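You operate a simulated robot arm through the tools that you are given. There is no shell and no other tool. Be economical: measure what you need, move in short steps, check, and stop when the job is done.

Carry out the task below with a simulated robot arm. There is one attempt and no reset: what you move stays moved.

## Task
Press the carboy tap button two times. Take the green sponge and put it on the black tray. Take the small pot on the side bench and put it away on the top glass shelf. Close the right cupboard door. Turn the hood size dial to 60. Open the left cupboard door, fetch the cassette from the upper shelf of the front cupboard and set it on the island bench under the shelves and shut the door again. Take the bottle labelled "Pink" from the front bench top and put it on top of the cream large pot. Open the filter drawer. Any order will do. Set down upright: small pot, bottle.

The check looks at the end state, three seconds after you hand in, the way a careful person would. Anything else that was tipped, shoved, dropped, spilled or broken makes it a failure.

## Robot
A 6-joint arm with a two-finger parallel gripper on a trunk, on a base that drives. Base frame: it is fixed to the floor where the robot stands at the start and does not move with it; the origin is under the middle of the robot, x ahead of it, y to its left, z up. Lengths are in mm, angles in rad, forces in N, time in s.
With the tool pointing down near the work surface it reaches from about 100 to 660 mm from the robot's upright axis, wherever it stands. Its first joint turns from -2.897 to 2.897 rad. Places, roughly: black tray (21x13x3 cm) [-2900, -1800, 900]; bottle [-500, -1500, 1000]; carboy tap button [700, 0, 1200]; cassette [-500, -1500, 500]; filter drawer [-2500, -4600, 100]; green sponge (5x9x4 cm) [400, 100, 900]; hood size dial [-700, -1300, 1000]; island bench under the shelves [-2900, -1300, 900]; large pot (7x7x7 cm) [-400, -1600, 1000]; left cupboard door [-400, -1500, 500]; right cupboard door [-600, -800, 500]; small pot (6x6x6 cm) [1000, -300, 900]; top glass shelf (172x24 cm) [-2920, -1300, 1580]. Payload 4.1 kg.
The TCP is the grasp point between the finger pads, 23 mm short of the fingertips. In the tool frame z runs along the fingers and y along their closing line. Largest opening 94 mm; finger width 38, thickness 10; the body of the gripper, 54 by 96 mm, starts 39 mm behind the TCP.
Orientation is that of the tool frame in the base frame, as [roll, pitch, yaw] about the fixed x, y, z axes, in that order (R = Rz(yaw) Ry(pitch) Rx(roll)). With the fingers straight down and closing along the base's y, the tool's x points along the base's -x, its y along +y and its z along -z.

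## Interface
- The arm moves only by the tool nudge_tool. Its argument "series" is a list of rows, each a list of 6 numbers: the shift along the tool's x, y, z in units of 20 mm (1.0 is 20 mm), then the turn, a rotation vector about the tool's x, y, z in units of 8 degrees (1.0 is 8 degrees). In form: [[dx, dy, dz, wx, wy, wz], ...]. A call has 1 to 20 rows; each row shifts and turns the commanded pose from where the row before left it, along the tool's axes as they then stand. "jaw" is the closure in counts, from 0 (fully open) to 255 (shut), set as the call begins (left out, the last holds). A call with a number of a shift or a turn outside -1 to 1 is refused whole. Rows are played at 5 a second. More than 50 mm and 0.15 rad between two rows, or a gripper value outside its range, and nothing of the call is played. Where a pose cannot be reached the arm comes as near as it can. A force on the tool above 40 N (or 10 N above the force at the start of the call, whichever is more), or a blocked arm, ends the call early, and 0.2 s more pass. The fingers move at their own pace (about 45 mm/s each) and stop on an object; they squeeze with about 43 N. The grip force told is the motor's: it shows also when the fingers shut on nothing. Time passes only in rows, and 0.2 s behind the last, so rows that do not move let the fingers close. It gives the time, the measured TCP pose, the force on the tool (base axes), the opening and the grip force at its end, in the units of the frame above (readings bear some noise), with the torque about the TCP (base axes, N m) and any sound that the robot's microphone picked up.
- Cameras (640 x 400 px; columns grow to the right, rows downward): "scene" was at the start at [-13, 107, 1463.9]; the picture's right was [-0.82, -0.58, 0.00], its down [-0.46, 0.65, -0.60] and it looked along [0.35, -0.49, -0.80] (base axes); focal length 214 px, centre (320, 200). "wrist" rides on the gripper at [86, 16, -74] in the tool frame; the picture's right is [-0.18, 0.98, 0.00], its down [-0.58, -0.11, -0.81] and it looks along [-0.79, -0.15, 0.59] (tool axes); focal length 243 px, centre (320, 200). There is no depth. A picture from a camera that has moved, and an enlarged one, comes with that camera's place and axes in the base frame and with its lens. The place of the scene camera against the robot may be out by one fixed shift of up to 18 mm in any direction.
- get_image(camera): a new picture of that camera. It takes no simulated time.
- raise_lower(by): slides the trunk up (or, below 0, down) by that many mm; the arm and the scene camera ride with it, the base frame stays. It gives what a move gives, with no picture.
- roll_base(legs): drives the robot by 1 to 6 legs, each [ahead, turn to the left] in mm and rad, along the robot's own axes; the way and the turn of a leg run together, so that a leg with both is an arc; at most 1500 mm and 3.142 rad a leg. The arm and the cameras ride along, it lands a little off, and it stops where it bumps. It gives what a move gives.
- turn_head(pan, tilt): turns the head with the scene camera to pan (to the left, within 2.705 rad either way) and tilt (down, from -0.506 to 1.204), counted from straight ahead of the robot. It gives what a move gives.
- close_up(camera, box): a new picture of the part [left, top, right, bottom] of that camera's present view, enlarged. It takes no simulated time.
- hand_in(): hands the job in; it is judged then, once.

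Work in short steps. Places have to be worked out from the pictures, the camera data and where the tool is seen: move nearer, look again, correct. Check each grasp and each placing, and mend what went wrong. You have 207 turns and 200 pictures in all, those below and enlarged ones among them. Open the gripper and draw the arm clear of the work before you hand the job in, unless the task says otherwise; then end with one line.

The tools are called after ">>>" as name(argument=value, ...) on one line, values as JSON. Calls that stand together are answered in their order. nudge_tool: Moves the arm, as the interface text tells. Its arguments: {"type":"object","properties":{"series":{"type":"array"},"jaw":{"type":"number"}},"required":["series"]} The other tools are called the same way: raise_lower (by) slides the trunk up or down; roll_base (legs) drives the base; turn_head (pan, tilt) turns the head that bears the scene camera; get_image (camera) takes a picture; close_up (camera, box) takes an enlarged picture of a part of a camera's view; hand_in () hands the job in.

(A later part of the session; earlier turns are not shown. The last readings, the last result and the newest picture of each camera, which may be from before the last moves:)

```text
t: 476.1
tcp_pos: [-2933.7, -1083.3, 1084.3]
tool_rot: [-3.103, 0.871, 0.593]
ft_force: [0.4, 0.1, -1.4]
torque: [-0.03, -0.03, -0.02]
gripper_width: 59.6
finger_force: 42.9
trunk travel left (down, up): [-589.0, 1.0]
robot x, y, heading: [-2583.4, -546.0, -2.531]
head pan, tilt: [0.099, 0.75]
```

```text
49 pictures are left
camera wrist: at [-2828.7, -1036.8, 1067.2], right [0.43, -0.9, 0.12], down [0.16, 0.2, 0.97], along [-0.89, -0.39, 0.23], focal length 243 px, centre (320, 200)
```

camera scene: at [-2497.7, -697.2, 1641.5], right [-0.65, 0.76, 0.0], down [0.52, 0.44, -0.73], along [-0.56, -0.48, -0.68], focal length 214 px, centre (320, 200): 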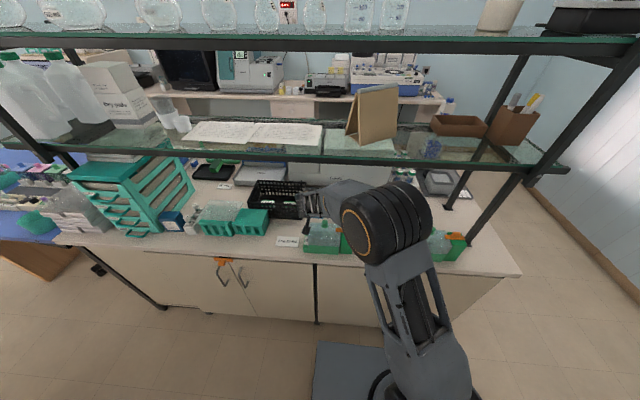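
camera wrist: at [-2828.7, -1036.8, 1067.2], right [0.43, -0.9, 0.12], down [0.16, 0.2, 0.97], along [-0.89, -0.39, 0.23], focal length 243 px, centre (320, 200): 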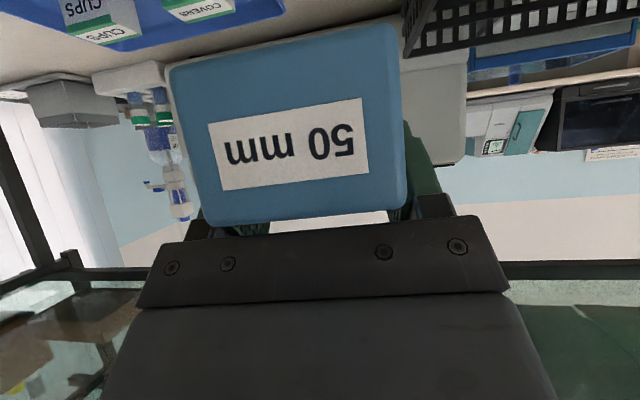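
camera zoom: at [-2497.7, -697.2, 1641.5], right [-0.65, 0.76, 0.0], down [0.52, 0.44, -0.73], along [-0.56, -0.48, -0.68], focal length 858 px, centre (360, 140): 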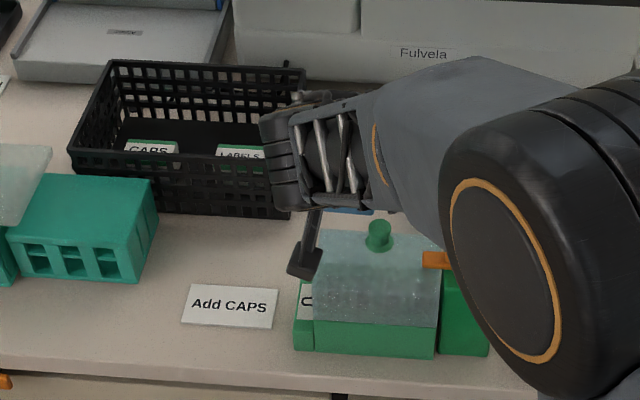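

Gap is e1 -869…-727, TCP at -808. I move in 60 mm, then diagonally 70 mm in and down, staying under the shelf rail and behind the green box.

>>> nudge_tool(series=[[-0.643, 0.13, 0.766, 0, 0, 0], [-0.643, 0.13, 0.766, 0, 0, 0], [-0.643, 0.13, 0.766, 0, 0, 0], [0.086, 0, 0.986, 0, 0, 0], [0.086, 0, 0.986, 0, 0, 0], [0.086, 0, 0.986, 0, 0, 0], [0.086, 0, 0.986, 0, 0, 0], [0.086, 0, 0.986, 0, 0, 0], [0, 0, 0, 0, 0, 0]])

>>> close_up(camera="scene", box=[230, 165, 390, 265])

>>> get_image(camera="wrist")

```text
t: 478.1
tcp_pos: [-3040.5, -1156.8, 1014.4]
tool_rot: [-3.106, 0.871, 0.595]
ft_force: [-1.1, 0.2, -1.6]
torque: [-0.02, 0.01, -0.02]
gripper_width: 59.7
finger_force: 42.8
trunk travel left (down, up): [-589.0, 1.0]
robot x, y, heading: [-2585.0, -543.0, -2.531]
head pan, tilt: [0.099, 0.75]
```

```text
4.00 times, centred on (310, 215) of scene
camera zoom: at [-2497.8, -697.2, 1641.4], right [-0.65, 0.76, 0.0], down [0.52, 0.44, -0.73], along [-0.55, -0.48, -0.68], focal length 858 px, centre (360, 140)
```

zoom: 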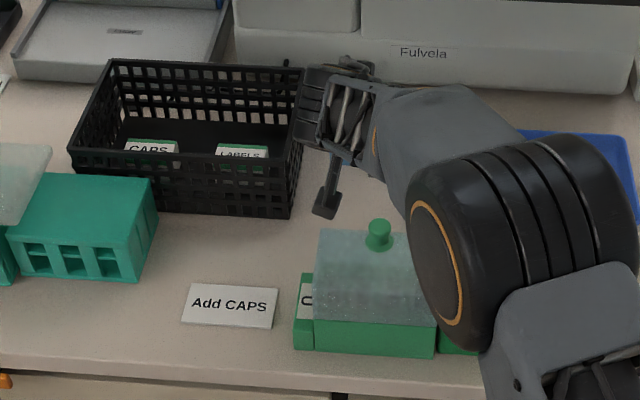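

```text
47 pictures are left
camera wrist: at [-2936.4, -1111.6, 997.1], right [0.43, -0.9, 0.12], down [0.16, 0.2, 0.97], along [-0.89, -0.39, 0.23], focal length 243 px, centre (320, 200)
```

wrist: 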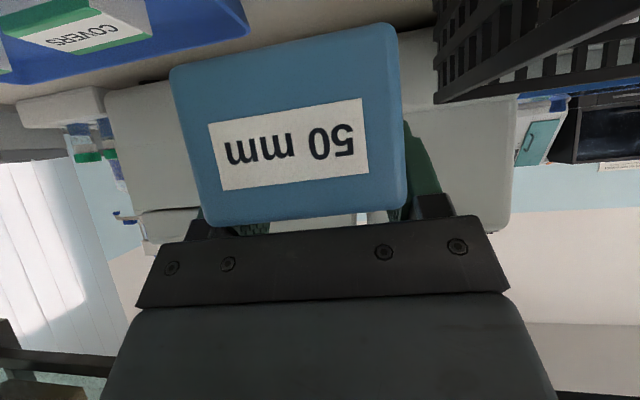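

Positions are good on both sides. I lower 40 mm, then feel down in 3 mm steps.

>>> nudge_tool(series=[[0.766, 0.1, 0.643, 0, 0, 0], [0.766, 0.1, 0.643, 0, 0, 0], [0.115, 0, 0.096, 0, 0, 0], [0.115, 0, 0.096, 0, 0, 0], [0.115, 0, 0.096, 0, 0, 0], [0, 0, 0, 0, 0, 0]])

>>> nudge_tool(series=[[0.115, 0, 0.096, 0, 0, 0], [0.115, 0, 0.096, 0, 0, 0], [0, 0, 0, 0, 0, 0]])

```text
t: 479.5
tcp_pos: [-3037.1, -1160.9, 967.7]
tool_rot: [-3.106, 0.872, 0.593]
ft_force: [-0.1, -0.5, -2.2]
torque: [-0.01, 0.01, -0.01]
gripper_width: 59.9
finger_force: 43.0
trunk travel left (down, up): [-589.0, 1.0]
robot x, y, heading: [-2586.1, -542.9, -2.528]
head pan, tilt: [0.099, 0.75]
```

```text
t: 480.3
tcp_pos: [-3036.0, -1159.2, 960.5]
tool_rot: [-3.104, 0.871, 0.593]
ft_force: [-0.6, 0.9, -2.1]
torque: [0.02, 0.03, 0.01]
gripper_width: 59.6
finger_force: 42.7
trunk travel left (down, up): [-589.0, 1.0]
robot x, y, heading: [-2581.0, -544.6, -2.535]
head pan, tilt: [0.099, 0.75]
```

>>> nudge_tool(series=[[0.077, 0, 0.064, 0, 0, 0], [0.077, 0, 0.064, 0, 0, 0], [0.077, 0, 0.064, 0, 0, 0], [0, 0, 0, 0, 0, 0]])

>>> nudge_tool(series=[[0.077, 0, 0.064, 0, 0, 0], [0.077, 0, 0.064, 0, 0, 0], [0, 0, 0, 0, 0, 0]])

>>> get_image(camera="wrist")

```text
t: 481.3
tcp_pos: [-3037.2, -1161.1, 953.7]
tool_rot: [-3.102, 0.871, 0.593]
ft_force: [0.7, -0.8, -2.5]
torque: [0.0, 0.02, 0.02]
gripper_width: 59.7
finger_force: 43.0
trunk travel left (down, up): [-589.0, 1.0]
robot x, y, heading: [-2588.8, -542.1, -2.529]
head pan, tilt: [0.099, 0.75]
```

```text
t: 482.1
tcp_pos: [-3038.0, -1160.1, 949.2]
tool_rot: [-3.106, 0.871, 0.594]
ft_force: [-0.4, -0.2, -2.1]
torque: [0.0, -0.01, 0.01]
gripper_width: 59.7
finger_force: 42.4
trunk travel left (down, up): [-589.0, 1.0]
robot x, y, heading: [-2581.0, -542.8, -2.527]
head pan, tilt: [0.099, 0.75]
```

```text
46 pictures are left
camera wrist: at [-2933.9, -1113.5, 932.1], right [0.43, -0.9, 0.12], down [0.16, 0.2, 0.97], along [-0.89, -0.39, 0.23], focal length 243 px, centre (320, 200)
```

wrist: 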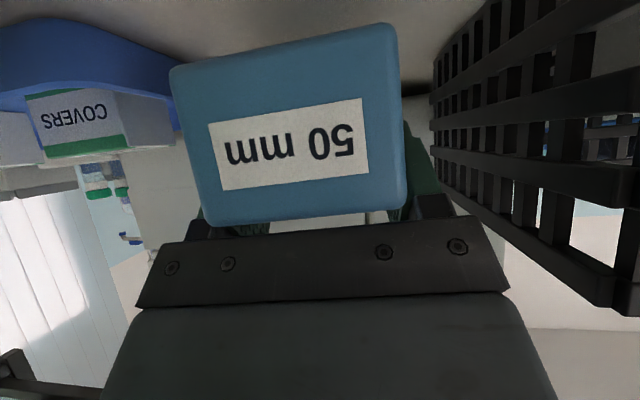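

>>> nudge_tool(series=[[0.058, 0, 0.048, 0, 0, 0], [0.058, 0, 0.048, 0, 0, 0], [0, 0, 0, 0, 0, 0]])

>>> nudge_tool(series=[[0.058, 0, 0.048, 0, 0, 0], [0.058, 0, 0.048, 0, 0, 0], [0, 0, 0, 0, 0, 0]])

```text
t: 482.9
tcp_pos: [-3038.5, -1160.0, 946.6]
tool_rot: [-3.104, 0.871, 0.593]
ft_force: [0.0, 1.3, -2.6]
torque: [-0.01, 0.01, 0.01]
gripper_width: 59.8
finger_force: 42.8
trunk travel left (down, up): [-589.0, 1.0]
robot x, y, heading: [-2585.2, -537.7, -2.535]
head pan, tilt: [0.099, 0.75]
```

```text
t: 483.7
tcp_pos: [-3039.4, -1158.9, 944.1]
tool_rot: [-3.102, 0.871, 0.594]
ft_force: [-0.5, 0.0, -2.1]
torque: [-0.04, 0.03, -0.01]
gripper_width: 59.9
finger_force: 42.8
trunk travel left (down, up): [-589.0, 1.0]
robot x, y, heading: [-2582.3, -537.2, -2.532]
head pan, tilt: [0.099, 0.75]
```

>>> nudge_tool(series=[[0.058, 0, 0.048, 0, 0, 0], [0.058, 0, 0.048, 0, 0, 0], [0, 0, 0, 0, 0, 0]])

>>> nudge_tool(series=[[0.058, 0, 0.048, 0, 0, 0], [0.058, 0, 0.048, 0, 0, 0], [0, 0, 0, 0, 0, 0]])

>>> close_up(camera="scene", box=[250, 165, 390, 255])

```text
t: 484.5
tcp_pos: [-3040.1, -1158.6, 939.7]
tool_rot: [-3.105, 0.87, 0.592]
ft_force: [0.6, 0.1, -2.9]
torque: [0.0, 0.04, -0.03]
gripper_width: 59.8
finger_force: 42.9
trunk travel left (down, up): [-589.0, 1.0]
robot x, y, heading: [-2584.3, -543.9, -2.535]
head pan, tilt: [0.099, 0.75]
```

```text
t: 485.3
tcp_pos: [-3038.5, -1160.4, 937.5]
tool_rot: [-3.104, 0.871, 0.594]
ft_force: [0.2, -1.0, -1.3]
torque: [-0.01, -0.01, 0.02]
gripper_width: 59.5
finger_force: 42.7
trunk travel left (down, up): [-589.0, 1.0]
robot x, y, heading: [-2582.7, -542.0, -2.528]
head pan, tilt: [0.099, 0.75]
```

```text
4.44 times, centred on (320, 210) of scene
camera zoom: at [-2497.8, -697.3, 1641.4], right [-0.65, 0.76, 0.0], down [0.52, 0.44, -0.73], along [-0.55, -0.48, -0.68], focal length 953 px, centre (320, 156)
```

zoom: 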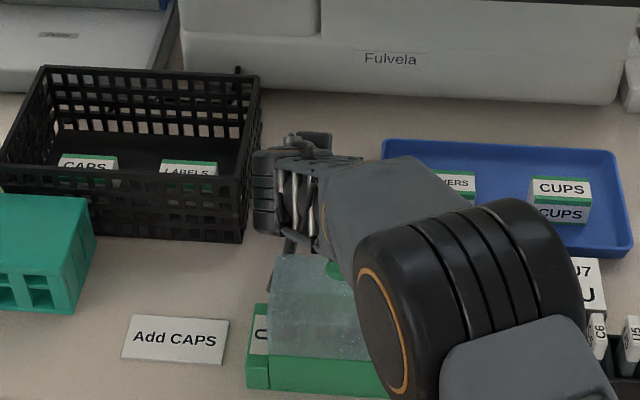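

>>> nudge_tool(series=[[0.058, 0, 0.048, 0, 0, 0], [0.058, 0, 0.048, 0, 0, 0], [0, 0, 0, 0, 0, 0]])

>>> nudge_tool(series=[[0.058, 0, 0.048, 0, 0, 0], [0.058, 0, 0.048, 0, 0, 0], [0, 0, 0, 0, 0, 0]])

>>> get_image(camera="wrist")

```text
t: 486.1
tcp_pos: [-3038.8, -1159.5, 933.9]
tool_rot: [-3.103, 0.871, 0.594]
ft_force: [0.1, -0.4, -1.9]
torque: [0.03, 0.01, -0.03]
gripper_width: 59.8
finger_force: 43.2
trunk travel left (down, up): [-589.0, 1.0]
robot x, y, heading: [-2583.2, -544.1, -2.526]
head pan, tilt: [0.099, 0.75]
```

```text
t: 486.9
tcp_pos: [-3038.3, -1159.9, 930.7]
tool_rot: [-3.102, 0.87, 0.594]
ft_force: [-0.3, 0.2, -1.7]
torque: [-0.02, 0.01, 0.0]
gripper_width: 59.8
finger_force: 43.2
trunk travel left (down, up): [-589.0, 1.0]
robot x, y, heading: [-2586.9, -540.8, -2.529]
head pan, tilt: [0.099, 0.75]
```

```text
44 pictures are left
camera wrist: at [-2934.2, -1113.6, 913.5], right [0.43, -0.9, 0.12], down [0.16, 0.2, 0.97], along [-0.89, -0.39, 0.23], focal length 243 px, centre (320, 200)
```

wrist: 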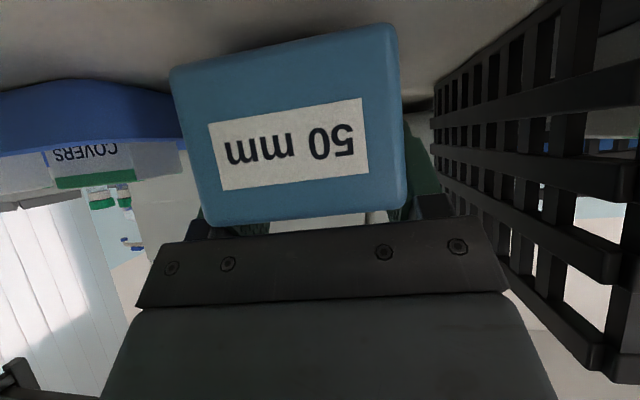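

>>> nudge_tool(series=[[0.058, 0, 0.048, 0, 0, 0], [0, 0, 0, 0, 0, 0]])

>>> nudge_tool(series=[[0.058, 0, 0.048, 0, 0, 0], [0, 0, 0, 0, 0, 0]])

>>> nudge_tool(series=[[0.058, 0, 0.048, 0, 0, 0], [0, 0, 0, 0, 0, 0]])

```text
t: 487.5
tcp_pos: [-3038.2, -1159.8, 929.7]
tool_rot: [-3.102, 0.868, 0.595]
ft_force: [0.3, -0.7, -2.2]
torque: [-0.01, 0.02, -0.01]
gripper_width: 59.9
finger_force: 43.0
trunk travel left (down, up): [-589.0, 1.0]
robot x, y, heading: [-2584.3, -539.8, -2.531]
head pan, tilt: [0.099, 0.75]
```

```text
t: 488.1
tcp_pos: [-3037.6, -1160.1, 927.8]
tool_rot: [-3.103, 0.871, 0.593]
ft_force: [-0.5, 0.3, -2.2]
torque: [-0.04, 0.01, 0.0]
gripper_width: 59.7
finger_force: 43.1
trunk travel left (down, up): [-589.0, 1.0]
robot x, y, heading: [-2584.1, -544.4, -2.537]
head pan, tilt: [0.099, 0.75]
```

```text
t: 488.7
tcp_pos: [-3038.7, -1160.0, 927.5]
tool_rot: [-3.104, 0.872, 0.593]
ft_force: [0.1, 0.6, -1.5]
torque: [0.0, 0.03, 0.01]
gripper_width: 59.9
finger_force: 43.5
trunk travel left (down, up): [-589.0, 1.0]
robot x, y, heading: [-2582.5, -544.3, -2.535]
head pan, tilt: [0.099, 0.75]
```

>>> nudge_tool(series=[[0.077, 0, 0.064, 0, 0, 0], [0.077, 0, 0.064, 0, 0, 0], [0.077, 0, 0.064, 0, 0, 0], [0, 0, 0, 0, 0, 0]])

>>> nudge_tool(series=[[0.077, 0, 0.064, 0, 0, 0], [0.077, 0, 0.064, 0, 0, 0], [0.077, 0, 0.064, 0, 0, 0], [0, 0, 0, 0, 0, 0]])

```text
t: 489.7
tcp_pos: [-3038.2, -1159.1, 924.8]
tool_rot: [-3.108, 0.875, 0.59]
ft_force: [-1.3, -1.6, 16.1]
torque: [-0.02, -0.99, -0.07]
gripper_width: 59.8
finger_force: 43.2
trunk travel left (down, up): [-589.0, 1.0]
robot x, y, heading: [-2581.2, -543.2, -2.532]
head pan, tilt: [0.099, 0.75]
```

```text
t: 490.7
tcp_pos: [-3038.5, -1158.7, 922.4]
tool_rot: [-3.111, 0.882, 0.587]
ft_force: [1.2, 1.0, 34.7]
torque: [-0.74, -0.87, 0.08]
gripper_width: 60.0
finger_force: 43.0
trunk travel left (down, up): [-589.0, 1.0]
robot x, y, heading: [-2583.7, -540.1, -2.533]
head pan, tilt: [0.099, 0.75]
```

Contact. I ease up 4 mm and open the jaw moderately, then look.

>>> nudge_tool(series=[[-0.13, 0, -0.11, 0, 0, 0], [0, 0, 0, 0, 0, 0]])

>>> nudge_tool(series=[[0, 0, 0, 0, 0, 0], [0, 0, 0, 0, 0, 0], [0, 0, 0, 0, 0, 0]], jaw=45)

>>> get_image(camera="wrist")

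```text
t: 491.3
tcp_pos: [-3038.1, -1160.4, 923.4]
tool_rot: [-3.108, 0.878, 0.592]
ft_force: [-1.8, -3.1, 23.1]
torque: [-1.12, 0.22, -0.07]
gripper_width: 60.0
finger_force: 42.7
trunk travel left (down, up): [-589.0, 1.0]
robot x, y, heading: [-2585.8, -539.7, -2.533]
head pan, tilt: [0.099, 0.75]
```

```text
t: 492.1
tcp_pos: [-3038.5, -1158.6, 922.1]
tool_rot: [-3.108, 0.877, 0.59]
ft_force: [-1.1, -1.8, 25.0]
torque: [-0.05, -1.39, -0.1]
gripper_width: 77.4
finger_force: 0.1
trunk travel left (down, up): [-589.0, 1.0]
robot x, y, heading: [-2581.4, -542.3, -2.526]
head pan, tilt: [0.099, 0.75]
```

```text
43 pictures are left
camera wrist: at [-2934.1, -1112.5, 903.7], right [0.43, -0.9, 0.12], down [0.16, 0.21, 0.96], along [-0.89, -0.39, 0.23], focal length 243 px, centre (320, 200)
```

wrist: 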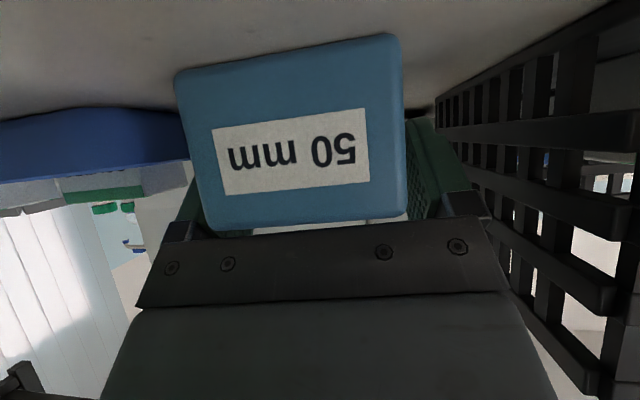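

The fingers were touching the bench; the cassette has settled upright. I lift straight up 100 mm, then retrace the entry path.

>>> nudge_tool(series=[[-0.383, 0, -0.32, 0, 0, 0], [-0.766, 0, -0.643, 0, 0, 0], [-0.766, 0, -0.643, 0, 0, 0], [-0.766, 0, -0.643, 0, 0, 0], [-0.766, 0, -0.643, 0, 0, 0], [-0.383, 0, -0.32, 0, 0, 0], [-0.086, 0, -0.986, 0, 0, 0], [-0.086, 0, -0.986, 0, 0, 0], [-0.086, 0, -0.986, 0, 0, 0], [-0.086, 0, -0.986, 0, 0, 0], [-0.086, 0, -0.986, 0, 0, 0], [0.643, 0, -0.766, 0, 0, 0], [0.643, 0, -0.766, 0, 0, 0], [0.643, 0, -0.766, 0, 0, 0], [0.643, 0, -0.766, 0, 0, 0], [0.643, 0, -0.766, 0, 0, 0]])

>>> roll_base(legs=[[-350, 0]])

>>> close_up(camera="scene", box=[200, 130, 440, 250])

```text
t: 495.5
tcp_pos: [-2892.1, -1071.9, 1087.0]
tool_rot: [-3.102, 0.87, 0.593]
ft_force: [0.9, -0.4, 0.4]
torque: [-0.04, 0.03, 0.01]
gripper_width: 77.3
finger_force: 0.1
trunk travel left (down, up): [-589.0, 1.0]
robot x, y, heading: [-2583.9, -545.1, -2.534]
head pan, tilt: [0.099, 0.75]
```

```text
t: 497.7
tcp_pos: [-2600.4, -871.4, 1087.8]
tool_rot: [-3.106, 0.87, 0.602]
ft_force: [-0.3, -1.2, -0.2]
torque: [-0.01, -0.01, 0.01]
gripper_width: 77.8
finger_force: 0.1
trunk travel left (down, up): [-589.0, 1.0]
robot x, y, heading: [-2299.0, -339.5, -2.521]
head pan, tilt: [0.099, 0.75]
```

```text
2.67 times, centred on (320, 190) of scene
camera zoom: at [-2208.6, -493.2, 1641.4], right [-0.66, 0.75, 0.0], down [0.51, 0.45, -0.73], along [-0.55, -0.48, -0.68], focal length 572 px, centre (320, 227)
```

zoom: 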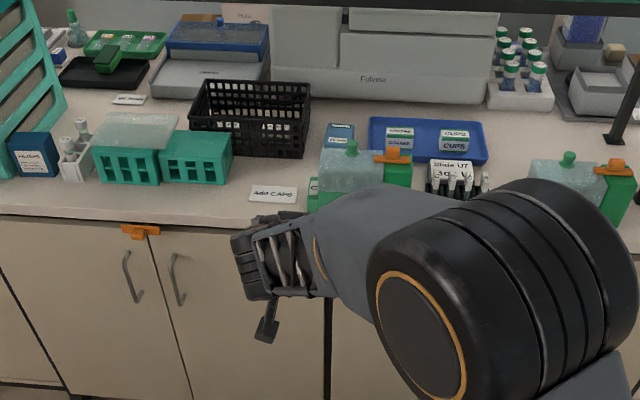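

The cassette stands behind the green box under the shelves. I now drive back to the front bench (left door side), to about e1 835, n -330.

>>> roll_base(legs=[[0, 3.136], [1500, 0], [240, 0], [0, -1.57], [1500, 0], [380, 0]])

>>> raise_lower(by=-400)

>>> raise_lower(by=-90)

```text
t: 527.0
tcp_pos: [675.9, -1299.8, 1088.0]
tool_rot: [-3.102, 0.871, 2.124]
ft_force: [0.5, 0.0, -0.5]
torque: [0.0, -0.03, 0.05]
gripper_width: 77.6
finger_force: 0.0
trunk travel left (down, up): [-589.0, 1.0]
robot x, y, heading: [154.6, -970.7, -0.996]
head pan, tilt: [0.099, 0.75]
```

```text
t: 530.8
tcp_pos: [675.4, -1298.6, 687.1]
tool_rot: [-3.103, 0.871, 2.124]
ft_force: [0.0, 0.1, -0.9]
torque: [-0.03, 0.0, -0.01]
gripper_width: 77.7
finger_force: 0.1
trunk travel left (down, up): [-189.0, 401.0]
robot x, y, heading: [158.0, -969.8, -0.998]
head pan, tilt: [0.099, 0.75]
```

```text
t: 532.0
tcp_pos: [676.3, -1299.9, 598.1]
tool_rot: [-3.105, 0.872, 2.124]
ft_force: [-0.1, 0.5, 0.3]
torque: [0.0, 0.0, 0.0]
gripper_width: 77.6
finger_force: 0.2
trunk travel left (down, up): [-99.0, 491.0]
robot x, y, heading: [152.1, -973.9, -0.999]
head pan, tilt: [0.099, 0.75]
```

>>> roll_base(legs=[[0, -1.52]])

>>> turn_head(pan=0.3, tilt=0.7)

>>> get_image(camera="scene")

```text
t: 536.2
tcp_pos: [-147.6, -1501.0, 596.2]
tool_rot: [-3.103, 0.87, 0.601]
ft_force: [-0.3, 0.8, -0.7]
torque: [0.01, 0.0, -0.01]
gripper_width: 77.3
finger_force: 0.0
trunk travel left (down, up): [-99.0, 491.0]
robot x, y, heading: [159.5, -967.8, -2.523]
head pan, tilt: [0.099, 0.75]
```

```text
t: 536.9
tcp_pos: [-148.1, -1500.5, 598.2]
tool_rot: [-3.103, 0.87, 0.601]
ft_force: [1.4, 0.5, -0.6]
torque: [-0.02, 0.01, -0.02]
gripper_width: 77.4
finger_force: 0.0
trunk travel left (down, up): [-99.0, 491.0]
robot x, y, heading: [157.0, -967.7, -2.522]
head pan, tilt: [0.3, 0.7]
```

```text
41 pictures are left
camera scene: at [256.0, -1136.1, 1155.6], right [-0.79, 0.61, 0.0], down [0.39, 0.51, -0.76], along [-0.46, -0.61, -0.64], focal length 214 px, centre (320, 200)
```

scene: 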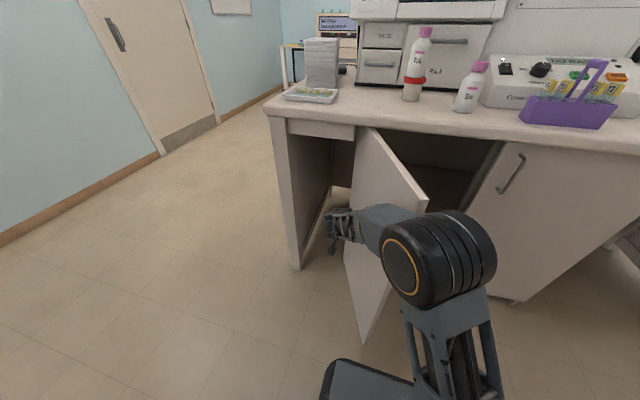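

The tool is on the outer side of the left door. I sweep right (-e1) to start closing it.

>>> nudge_tool(series=[[0, -0.8, 0, 0, 0, 0], [0, -0.8, 0, 0, 0, 0], [0, -0.8, 0, 0, 0, 0], [0, -0.8, 0, 0, 0, 0], [0, -0.8, 0, 0, 0, 0], [0, -0.8, 0, 0, 0, 0], [0, -0.8, 0, 0, 0, 0], [0, -0.8, 0, 0, 0, 0], [0, -0.8, 0, 0, 0, 0], [0, -0.8, 0, 0, 0, 0]], jaw=255)

>>> get_image(camera="scene")

```text
t: 539.1
tcp_pos: [-234.3, -1367.1, 601.0]
tool_rot: [-3.104, 0.871, 0.602]
ft_force: [0.3, -0.4, -0.4]
torque: [-0.03, -0.03, 0.02]
gripper_width: 0.1
finger_force: 42.5
trunk travel left (down, up): [-99.0, 491.0]
robot x, y, heading: [156.9, -966.8, -2.526]
head pan, tilt: [0.3, 0.7]
```

```text
40 pictures are left
camera scene: at [256.1, -1136.2, 1155.6], right [-0.79, 0.61, 0.0], down [0.39, 0.51, -0.76], along [-0.46, -0.61, -0.64], focal length 214 px, centre (320, 200)
```

scene: 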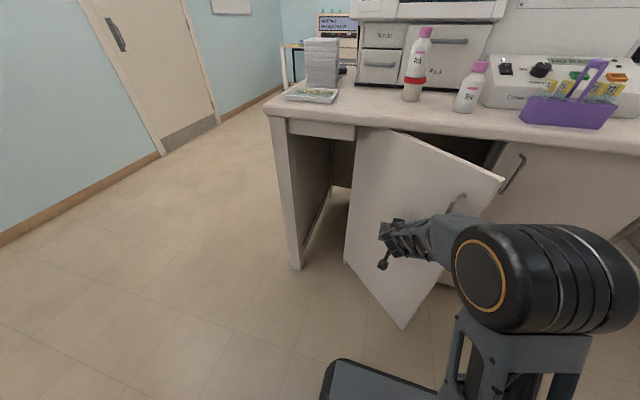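

The door is ~40° open. I now push forward (-n) with a slight rightward drift.

>>> nudge_tool(series=[[-0.5, -0.35, 0.6, 0, 0, 0], [-0.5, -0.35, 0.6, 0, 0, 0], [-0.5, -0.35, 0.6, 0, 0, 0], [-0.5, -0.35, 0.6, 0, 0, 0], [-0.5, -0.35, 0.6, 0, 0, 0], [-0.5, -0.35, 0.6, 0, 0, 0], [-0.5, -0.2, 0.6, 0, 0, 0], [-0.5, -0.2, 0.6, 0, 0, 0], [-0.5, -0.2, 0.6, 0, 0, 0], [-0.5, -0.2, 0.6, 0, 0, 0], [-0.5, -0.2, 0.6, 0, 0, 0], [-0.5, -0.2, 0.6, 0, 0, 0], [-0.5, 0, 0.6, 0, 0, 0], [-0.5, 0, 0.6, 0, 0, 0]])

>>> get_image(camera="scene")

```text
t: 541.8
tcp_pos: [-426.4, -1412.6, 599.9]
tool_rot: [-3.102, 0.862, 0.597]
ft_force: [23.3, 16.5, 10.8]
torque: [-0.1, 0.29, 0.0]
gripper_width: 0.1
finger_force: 42.8
trunk travel left (down, up): [-99.0, 491.0]
robot x, y, heading: [156.9, -967.7, -2.523]
head pan, tilt: [0.3, 0.7]
stopped in row 13: the force on the tool passed its limit at 67 N (the readings are from after the stop); the commanded pose is now the measured one
```

```text
39 pictures are left
camera scene: at [258.8, -1134.1, 1156.0], right [-0.8, 0.61, 0.0], down [0.39, 0.51, -0.77], along [-0.47, -0.61, -0.64], focal length 214 px, centre (320, 200)
```

scene: 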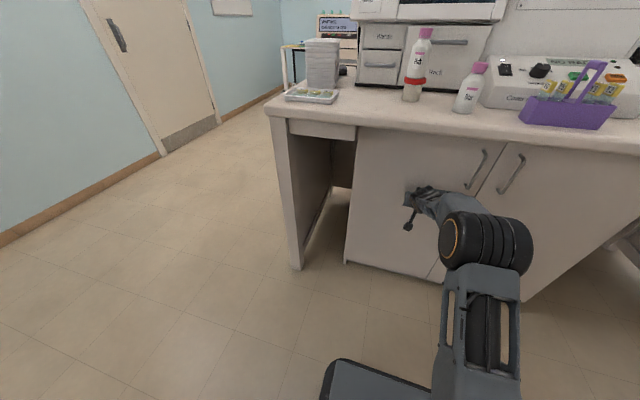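

Left door shut. Now the dial: I retract, raise, set a 30° tool tilt, and re-stand at e1≈659.

>>> nudge_tool(series=[[0.643, 0, -0.766, 0, 0, 0], [0.643, 0, -0.766, 0, 0, 0], [0.643, 0, -0.766, 0, 0, 0], [0.643, 0, -0.766, 0, 0, 0], [0.643, 0, -0.766, 0, 0, 0], [0.643, 0, -0.766, 0, 0, 0], [0.643, 0, -0.766, 0, 0, 0], [0.643, 0, -0.766, 0, 0, 0], [0.643, 0, -0.766, 0, 0, 0], [0.643, 0, -0.766, 0, 0, 0], [0.643, 0, -0.766, 0, 0, 0], [0.643, 0, -0.766, 0, 0, 0]], jaw=0)

>>> roll_base(legs=[[-150, 0]])

>>> raise_lower(by=400)

>>> raise_lower(by=90)

>>> nudge_tool(series=[[-0.766, 0, -0.643, 0, 0, 0], [-0.766, 0, -0.643, 0, 0, 0], [-0.766, 0, -0.643, 0, 0, 0], [-0.766, 0, -0.643, 0, 0, 0], [-0.766, 0, -0.643, 0, 0, 0], [-0.766, 0, -0.643, 0, 0, 0], [0, 0, 0, 0, 0.85, 0], [0, 0, 0, 0, 0.85, 0], [0, 0, 0, 0, 0.8, 0]])

>>> roll_base(legs=[[0, -1.57], [222, 0], [0, 1.57], [370, 0]])

>>> get_image(camera="wrist")

```text
t: 544.4
tcp_pos: [-225.3, -1285.5, 598.4]
tool_rot: [-3.105, 0.86, 0.597]
ft_force: [0.3, -0.6, -0.6]
torque: [0.03, 0.01, 0.02]
gripper_width: 93.9
finger_force: 0.1
trunk travel left (down, up): [-99.0, 491.0]
robot x, y, heading: [160.6, -966.3, -2.526]
head pan, tilt: [0.3, 0.7]
```

```text
t: 545.8
tcp_pos: [-103.3, -1202.0, 598.4]
tool_rot: [-3.104, 0.86, 0.601]
ft_force: [0.5, 0.1, 0.2]
torque: [0.01, -0.03, 0.01]
gripper_width: 93.8
finger_force: 0.2
trunk travel left (down, up): [-99.0, 491.0]
robot x, y, heading: [281.1, -879.8, -2.523]
head pan, tilt: [0.3, 0.7]
```

```text
t: 549.6
tcp_pos: [-104.1, -1202.7, 998.4]
tool_rot: [-3.103, 0.86, 0.6]
ft_force: [0.9, -0.2, 0.4]
torque: [0.01, 0.01, 0.04]
gripper_width: 94.2
finger_force: 0.0
trunk travel left (down, up): [-499.0, 91.0]
robot x, y, heading: [274.7, -884.2, -2.52]
head pan, tilt: [0.3, 0.7]
```

```text
t: 550.9
tcp_pos: [-104.4, -1201.5, 1088.5]
tool_rot: [-3.103, 0.861, 0.599]
ft_force: [0.4, -0.3, -0.5]
torque: [-0.01, 0.0, -0.02]
gripper_width: 93.9
finger_force: 0.2
trunk travel left (down, up): [-589.0, 1.0]
robot x, y, heading: [277.7, -880.4, -2.519]
head pan, tilt: [0.3, 0.7]
```

```text
t: 552.9
tcp_pos: [-104.1, -1203.9, 1207.5]
tool_rot: [-3.111, 0.508, 0.587]
ft_force: [-0.4, 0.1, 0.7]
torque: [0.02, -0.02, 0.04]
gripper_width: 94.0
finger_force: 0.1
trunk travel left (down, up): [-589.0, 1.0]
robot x, y, heading: [281.0, -884.6, -2.519]
head pan, tilt: [0.3, 0.7]
```

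```text
t: 564.1
tcp_pos: [-529.3, -1259.3, 1207.8]
tool_rot: [-3.115, 0.511, 0.613]
ft_force: [-0.4, -0.1, -0.1]
torque: [0.04, 0.03, 0.02]
gripper_width: 94.0
finger_force: 0.0
trunk travel left (down, up): [-589.0, 1.0]
robot x, y, heading: [-157.7, -929.9, -2.497]
head pan, tilt: [0.3, 0.7]
```

```text
38 pictures are left
camera wrist: at [-427.0, -1210.4, 1230.8], right [0.42, -0.9, 0.07], down [-0.14, 0.01, 0.99], along [-0.9, -0.43, -0.12], focal length 243 px, centre (320, 200)
```

wrist: 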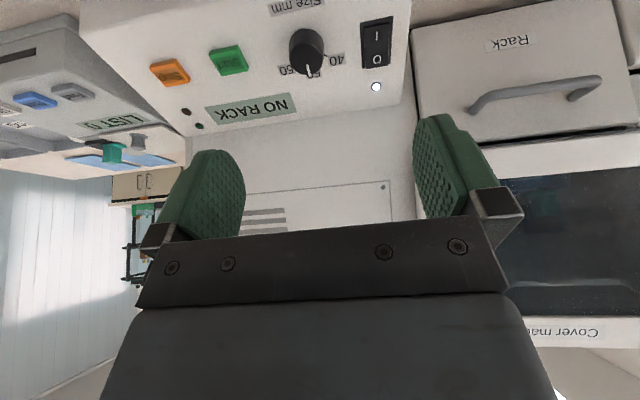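

>>> close_up(camera="wrist", box=[250, 0, 380, 100])

>>> turn_head(pan=0.0, tilt=0.85)

>>> get_image(camera="scene")

```text
4.00 times, centred on (315, 50) of wrist
camera zoom: at [-427.0, -1210.4, 1230.8], right [0.42, -0.9, 0.07], down [-0.14, 0.01, 0.99], along [-0.9, -0.43, -0.12], focal length 970 px, centre (340, 800)
```

zoom: 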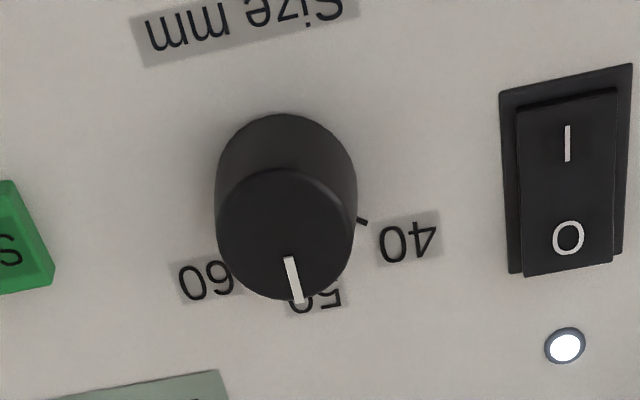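

```text
t: 564.9
tcp_pos: [-529.8, -1258.7, 1207.6]
tool_rot: [-3.114, 0.513, 0.611]
ft_force: [0.2, 0.2, 0.9]
torque: [-0.02, -0.02, 0.0]
gripper_width: 93.9
finger_force: 0.1
trunk travel left (down, up): [-589.0, 1.0]
robot x, y, heading: [-155.2, -927.7, -2.498]
head pan, tilt: [0.0, 0.85]
```

```text
36 pictures are left
camera scene: at [-65.5, -1070.5, 1633.4], right [-0.6, 0.8, 0.0], down [0.6, 0.45, -0.66], along [-0.53, -0.4, -0.75], focal length 214 px, centre (320, 200)
```

scene: 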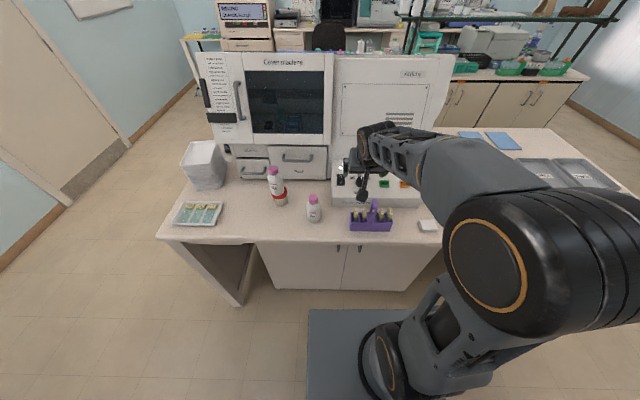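

The dial points at 50; 60 is ~52° clockwise. The knob top is at about (-651,-1314,1041) on a panel tilted ~33°. I move to a hover 60 mm off it along its axis.

>>> nudge_tool(series=[[-0.2, -0.114, 0.94, 0, -0.06, 0], [-0.2, -0.114, 0.94, 0, -0.06, 0], [-0.2, -0.114, 0.94, 0, -0.06, 0], [-0.2, -0.114, 0.94, 0, -0.06, 0], [-0.2, -0.114, 0.94, 0, -0.06, 0], [-0.2, -0.114, 0.94, 0, -0.06, 0], [-0.2, -0.114, 0.94, 0, -0.06, 0], [-0.2, -0.114, 0.94, 0, -0.06, 0], [0, 0, 0, 0, 0, 0]], jaw=60)

>>> get_image(camera="wrist")

```text
t: 566.9
tcp_pos: [-629.2, -1299.3, 1094.4]
tool_rot: [-3.111, 0.58, 0.612]
ft_force: [0.0, 0.2, 1.1]
torque: [0.0, -0.01, 0.02]
gripper_width: 72.1
finger_force: 0.0
trunk travel left (down, up): [-589.0, 1.0]
robot x, y, heading: [-154.0, -926.9, -2.496]
head pan, tilt: [0.0, 0.85]
```

```text
35 pictures are left
camera wrist: at [-525.4, -1250.8, 1110.6], right [0.43, -0.9, 0.08], down [-0.08, 0.05, 1.0], along [-0.9, -0.43, -0.06], focal length 243 px, centre (320, 200)
```

wrist: 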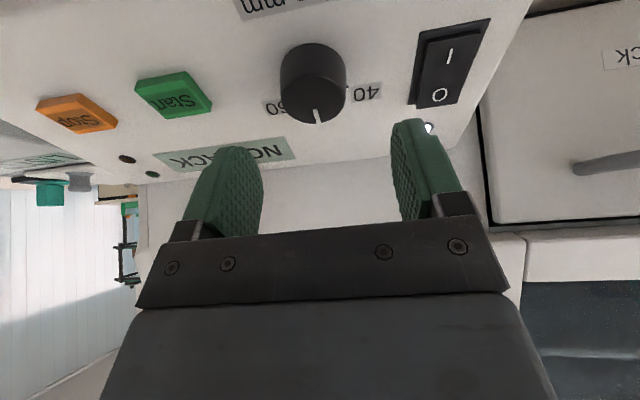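

Two views put the knob top 67 mm ahead on the tool axis (offset 4, -3 mm), with the axis parallel. I advance 72 mm and close gently on the knob.

>>> nudge_tool(series=[[0.22, -0.13, 0.9, 0, 0, 0], [0, 0, 0.9, 0, 0, 0], [0, 0, 0.9, 0, 0, 0], [0, 0, 0.5, 0, 0, 0], [0, 0, 0.4, 0, 0, 0], [0, 0, 0, 0, 0, 0]])

>>> get_image(camera="wrist")

```text
t: 567.9
tcp_pos: [-649.8, -1311.6, 1050.7]
tool_rot: [-3.11, 0.588, 0.614]
ft_force: [23.4, 17.8, 25.7]
torque: [-0.25, -1.42, 1.21]
gripper_width: 71.3
finger_force: 0.0
trunk travel left (down, up): [-589.0, 1.0]
robot x, y, heading: [-156.2, -927.8, -2.489]
head pan, tilt: [0.0, 0.85]
stopped in row 4: the force on the tool passed its limit at 52 N (the readings are from after the stop); the commanded pose is now the measured one
```

```text
34 pictures are left
camera wrist: at [-546.2, -1261.3, 1065.1], right [0.43, -0.9, 0.08], down [-0.08, 0.05, 1.0], along [-0.9, -0.43, -0.05], focal length 243 px, centre (320, 200)
```

wrist: 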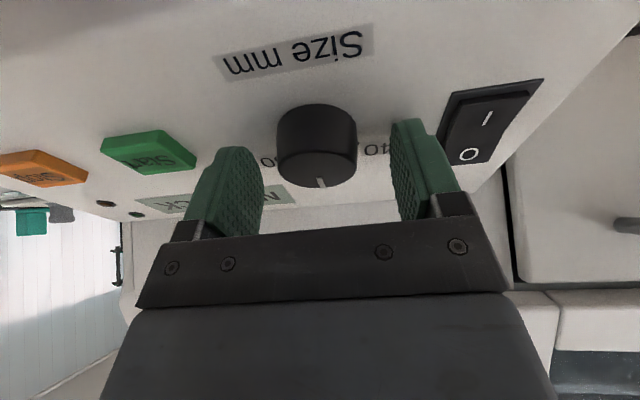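

The right finger met the rocker-switch edge. I back off 12 mm, narrow the jaw to ~54 mm, and advance again gently.

>>> nudge_tool(series=[[0, 0, -0.6, 0, 0, 0], [0, -0.1, 0, 0, 0, 0], [0, 0, 0, 0, 0, 0], [0, 0, 0.5, 0, 0, 0], [0, 0, 0.3, 0, 0, 0], [0, 0, 0.2, 0, 0, 0], [0, 0, 0.2, 0, 0, 0], [0, 0, 0, 0, 0, 0]], jaw=110)

>>> close_up(camera="wrist", box=[180, 60, 500, 260])

```text
t: 569.1
tcp_pos: [-651.5, -1310.8, 1051.2]
tool_rot: [-3.114, 0.594, 0.613]
ft_force: [26.9, 19.2, 27.6]
torque: [-0.12, -1.41, 0.89]
gripper_width: 52.6
finger_force: 0.0
trunk travel left (down, up): [-589.0, 1.0]
robot x, y, heading: [-153.2, -927.0, -2.493]
head pan, tilt: [0.0, 0.85]
stopped in row 6: the force on the tool passed its limit at 54 N (the readings are from after the stop); the commanded pose is now the measured one
```

```text
2.00 times, centred on (340, 160) of wrist
camera zoom: at [-548.2, -1260.6, 1064.8], right [0.43, -0.9, 0.08], down [-0.07, 0.05, 1.0], along [-0.9, -0.43, -0.04], focal length 485 px, centre (280, 280)
```

zoom: 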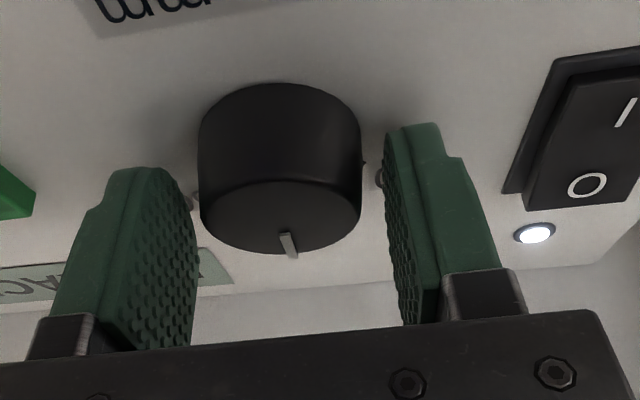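

From the knob's apparent ellipse the panel is only ~17° from horizontal, so my tilt was too steep. I lift 27 mm, reduce the tilt to 17°, and look.

>>> nudge_tool(series=[[-0.37, 0, -0.565, 0, 0, 0], [-0.37, 0, -0.565, 0, 0, 0], [0, 0, 0, 0, 0.7, 0], [0, 0, 0, 0, 0.7, 0], [0, 0, 0, 0, 0.7, 0], [0, 0, 0, 0, 0, 0]], jaw=95)

>>> close_up(camera="wrist", box=[180, 40, 500, 240])

```text
t: 570.5
tcp_pos: [-657.0, -1314.2, 1073.5]
tool_rot: [-3.116, 0.293, 0.607]
ft_force: [-0.1, -1.4, 0.5]
torque: [0.0, 0.01, -0.03]
gripper_width: 59.0
finger_force: 0.1
trunk travel left (down, up): [-589.0, 1.0]
robot x, y, heading: [-153.2, -928.5, -2.492]
head pan, tilt: [0.0, 0.85]
```

```text
2.00 times, centred on (340, 140) of wrist
camera zoom: at [-558.8, -1270.0, 1119.5], right [0.41, -0.91, 0.03], down [-0.32, -0.11, 0.94], along [-0.86, -0.39, -0.33], focal length 485 px, centre (280, 320)
```

zoom: 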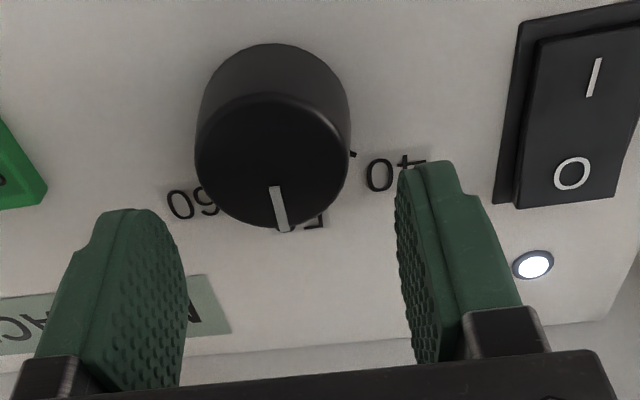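

Now nearly coaxial: knob top at tool (7,-1,38). I align and advance until just above the panel.

>>> nudge_tool(series=[[0.37, -0.065, 0.6, 0, 0, 0], [0, 0, 0.6, 0, 0, 0], [0, 0, 0.4, 0, 0, 0], [0, 0, 0.15, 0, 0, 0], [0, 0, 0.15, 0, 0, 0], [0, 0, 0.15, 0, 0, 0], [0, 0, 0, 0, 0, 0]])

>>> close_up(camera="wrist", box=[180, 40, 500, 240])

```text
t: 571.4
tcp_pos: [-655.9, -1311.7, 1048.6]
tool_rot: [-3.117, 0.308, 0.607]
ft_force: [19.2, 14.9, 22.4]
torque: [-0.69, -0.34, 0.85]
gripper_width: 58.2
finger_force: 0.1
trunk travel left (down, up): [-589.0, 1.0]
robot x, y, heading: [-153.4, -927.8, -2.492]
head pan, tilt: [0.0, 0.85]
stopped in row 4: the force on the tool passed its limit at 43 N (the readings are from after the stop); the commanded pose is now the measured one
```

```text
2.00 times, centred on (340, 140) of wrist
camera zoom: at [-557.9, -1267.3, 1094.2], right [0.41, -0.91, 0.03], down [-0.31, -0.1, 0.95], along [-0.86, -0.4, -0.32], focal length 485 px, centre (280, 320)
```

zoom: 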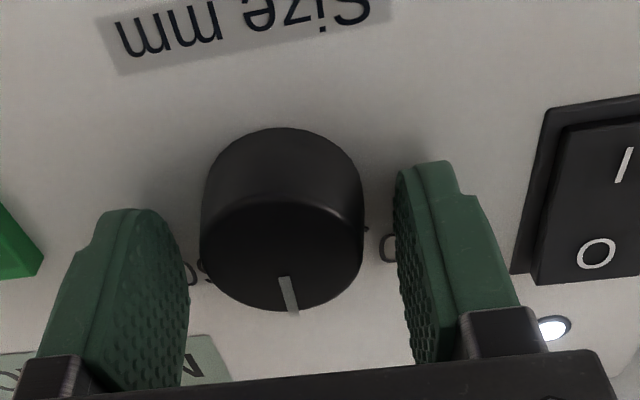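

Contact moved to the other finger edge, so the panel slope is ~25°. I back off 6 mm, set the tilt to 25°, and approach to contact again, then close on the knob.

>>> nudge_tool(series=[[0, 0, -0.4, 0, 0, 0], [-0.1, 0, 0, -0.25, -0.5, 0], [0, 0, 0, 0, -0.5, 0], [0, 0, 0.2, 0, 0, 0], [0, 0, 0.15, 0, 0, 0], [0, 0, 0.1, 0, 0, 0], [0, 0, 0.1, 0, 0, 0], [0, 0, 0.1, 0, 0, 0], [0, 0, 0.1, 0, 0, 0]])

>>> nudge_tool(series=[[0, 0, -0.1, 0, 0, 0], [0, 0, 0, 0, 0, 0], [0, 0, 0, 0, 0, 0], [0, 0, 0, 0, 0, 0]], jaw=255)

>>> close_up(camera="wrist", box=[180, 40, 500, 240])

```text
t: 572.8
tcp_pos: [-658.3, -1315.5, 1050.5]
tool_rot: [3.131, 0.454, 0.607]
ft_force: [18.4, 12.7, 21.9]
torque: [1.05, -0.23, -0.64]
gripper_width: 59.0
finger_force: 0.0
trunk travel left (down, up): [-589.0, 1.0]
robot x, y, heading: [-156.9, -927.1, -2.494]
head pan, tilt: [0.0, 0.85]
stopped in row 7: the force on the tool passed its limit at 44 N (the readings are from after the stop); the commanded pose is now the measured one
```

```text
t: 573.8
tcp_pos: [-658.7, -1316.1, 1051.9]
tool_rot: [3.128, 0.456, 0.606]
ft_force: [11.9, 3.3, 26.8]
torque: [-0.04, -0.13, 0.13]
gripper_width: 39.3
finger_force: 45.1
trunk travel left (down, up): [-589.0, 1.0]
robot x, y, heading: [-154.1, -927.3, -2.491]
head pan, tilt: [0.0, 0.85]
```

```text
2.00 times, centred on (340, 140) of wrist
camera zoom: at [-559.4, -1266.8, 1081.4], right [0.43, -0.9, 0.09], down [-0.2, 0.0, 0.98], along [-0.88, -0.44, -0.18], focal length 485 px, centre (280, 320)
```

zoom: 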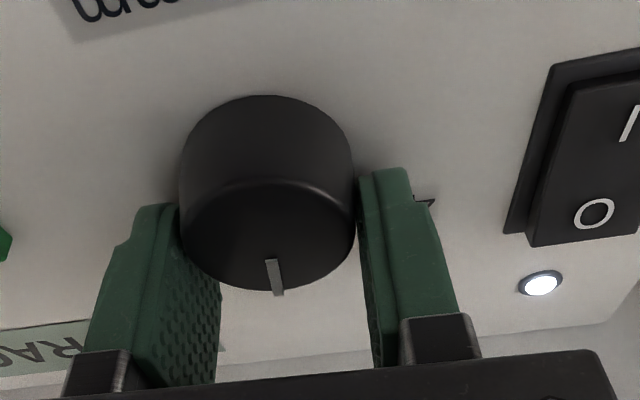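

The knob is gripped (39 mm), its axis ~11 mm toward +x. I ease off the panel slightly and rotate +52° clockwise about the knob axis.

>>> nudge_tool(series=[[0, 0, -0.12, 0, 0, 0], [0.005, -0.077, 0, 0, 0, 1], [0.005, -0.077, 0, 0, 0, 1], [0.005, -0.077, 0, 0, 0, 1], [0.005, -0.077, 0, 0, 0, 1], [0.005, -0.077, 0, 0, 0, 1], [0.005, -0.077, 0, 0, 0, 1], [0.003, -0.04, 0, 0, 0, 0.5], [0, 0, 0, 0, 0, 0]])

>>> get_image(camera="wrist")

```text
t: 575.5
tcp_pos: [-663.3, -1304.4, 1052.3]
tool_rot: [2.793, 0.293, -0.275]
ft_force: [-1.1, 13.8, 10.9]
torque: [1.65, -0.34, 0.22]
gripper_width: 39.5
finger_force: 45.4
trunk travel left (down, up): [-589.0, 1.0]
robot x, y, heading: [-157.5, -928.2, -2.498]
head pan, tilt: [0.0, 0.85]
stopped in row 8: the force on the tool passed its limit at 40 N (the readings are from after the stop); the commanded pose is now the measured one
```

```text
29 pictures are left
camera wrist: at [-560.8, -1322.4, 1099.9], right [-0.33, -0.87, 0.38], down [-0.23, 0.46, 0.86], along [-0.92, 0.19, -0.35], focal length 243 px, centre (320, 200)
```

wrist: 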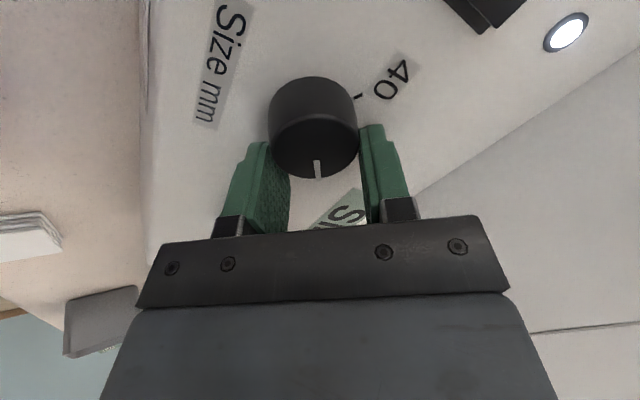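

The pointer has followed. I open, lift off along the axis, and check the setting.

>>> nudge_tool(series=[[0, 0, 0, 0, 0, 0], [0, 0, 0, 0, 0, 0], [0, 0, -0.7, 0, 0, 0], [0, 0, -0.8, 0, 0, 0], [0, 0, -1, 0, 0, 0], [0, 0, -1, 0, 0, 0], [0, 0, 0, 0, 0, 0]], jaw=95)

>>> close_up(camera="wrist", box=[220, 0, 460, 150])

```text
t: 577.1
tcp_pos: [-639.6, -1285.8, 1115.3]
tool_rot: [2.791, 0.293, -0.276]
ft_force: [-0.4, 0.8, 0.2]
torque: [0.0, 0.01, 0.05]
gripper_width: 59.0
finger_force: 0.0
trunk travel left (down, up): [-589.0, 1.0]
robot x, y, heading: [-158.6, -925.8, -2.493]
head pan, tilt: [0.0, 0.85]
```

```text
2.67 times, centred on (340, 75) of wrist
camera zoom: at [-535.0, -1304.5, 1164.4], right [-0.33, -0.87, 0.38], down [-0.23, 0.46, 0.86], along [-0.92, 0.19, -0.35], focal length 647 px, centre (267, 533)
```

zoom: 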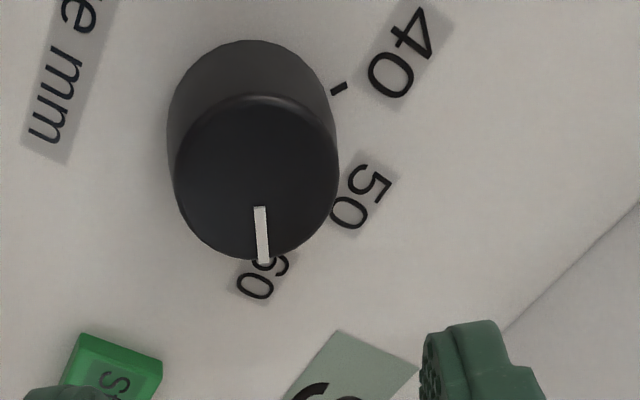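

Dial reads 60. Now the small pot: I back off, restore the tool to straight down, and re-stand facing the side bench at e1≈787.

>>> roll_base(legs=[[-400, 0]])

>>> nudge_tool(series=[[0, 0, 0, 0, 0, -1], [0, 0, 0, 0, 0, -1], [0, 0, 0, 0, 0, -1], [0, 0, 0, 0, 0, -1], [0, 0, 0, 0, 0, -1], [0, 0, 0, 0, 0, -1], [0, 0, 0, 0, 0, -0.25], [0, 0, 0, 0, 0.82, 0], [0, 0, 0, 0, 0.82, 0], [0, 0, 0, 0, 0.82, 0], [0, 0, 0, 0, 0.8, 0], [1, 0, 0, 0, 0, 0], [1, 0, 0, 0, 0, 0], [1, 0, 0, 0, 0, 0], [1, 0, 0, 0, 0, 0], [1, 0, 0, 0, 0, 0]], jaw=0)

>>> roll_base(legs=[[0, 1.54], [125, 0], [0, 1.571], [290, 0]])

>>> turn_head(pan=-0.1, tilt=0.8)

>>> get_image(camera="wrist")

```text
t: 579.6
tcp_pos: [-316.3, -1048.3, 1116.1]
tool_rot: [2.79, 0.294, -0.263]
ft_force: [0.3, -0.1, 0.5]
torque: [-0.01, 0.03, 0.03]
gripper_width: 58.9
finger_force: 0.1
trunk travel left (down, up): [-589.0, 1.0]
robot x, y, heading: [161.2, -681.7, -2.481]
head pan, tilt: [0.0, 0.85]
```

```text
t: 583.0
tcp_pos: [-237.0, -986.8, 1117.6]
tool_rot: [-3.13, -0.005, 0.66]
ft_force: [-0.4, -0.1, 0.3]
torque: [0.0, 0.01, 0.0]
gripper_width: 93.9
finger_force: 0.2
trunk travel left (down, up): [-589.0, 1.0]
robot x, y, heading: [162.8, -687.4, -2.488]
head pan, tilt: [0.0, 0.85]
```

```text
t: 593.4
tcp_pos: [888.5, -318.9, 1116.7]
tool_rot: [-3.131, -0.004, -2.516]
ft_force: [-0.3, 1.3, -0.4]
torque: [-0.01, 0.01, 0.01]
gripper_width: 94.2
finger_force: 0.1
trunk travel left (down, up): [-589.0, 1.0]
robot x, y, heading: [475.9, -604.2, 0.619]
head pan, tilt: [0.0, 0.85]
```

```text
t: 594.1
tcp_pos: [887.8, -317.8, 1117.6]
tool_rot: [-3.13, -0.003, -2.515]
ft_force: [-1.2, 0.2, -0.2]
torque: [0.02, 0.01, 0.0]
gripper_width: 93.7
finger_force: 0.0
trunk travel left (down, up): [-589.0, 1.0]
robot x, y, heading: [478.6, -608.3, 0.629]
head pan, tilt: [-0.099, 0.799]
```

```text
27 pictures are left
camera wrist: at [808.6, -355.5, 1192.9], right [-0.43, 0.9, -0.01], down [0.53, 0.26, 0.81], along [0.73, 0.34, -0.59], focal length 243 px, centre (320, 200)
```

wrist: 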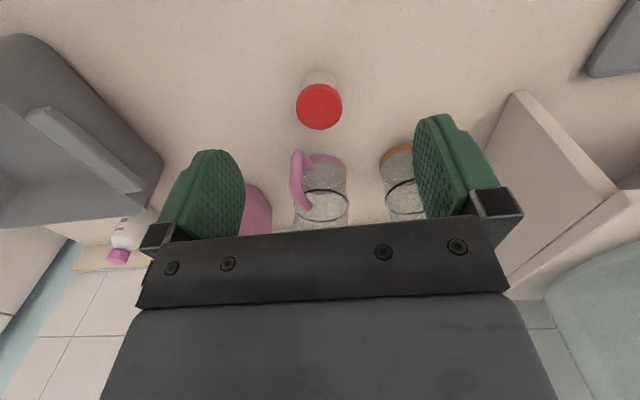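

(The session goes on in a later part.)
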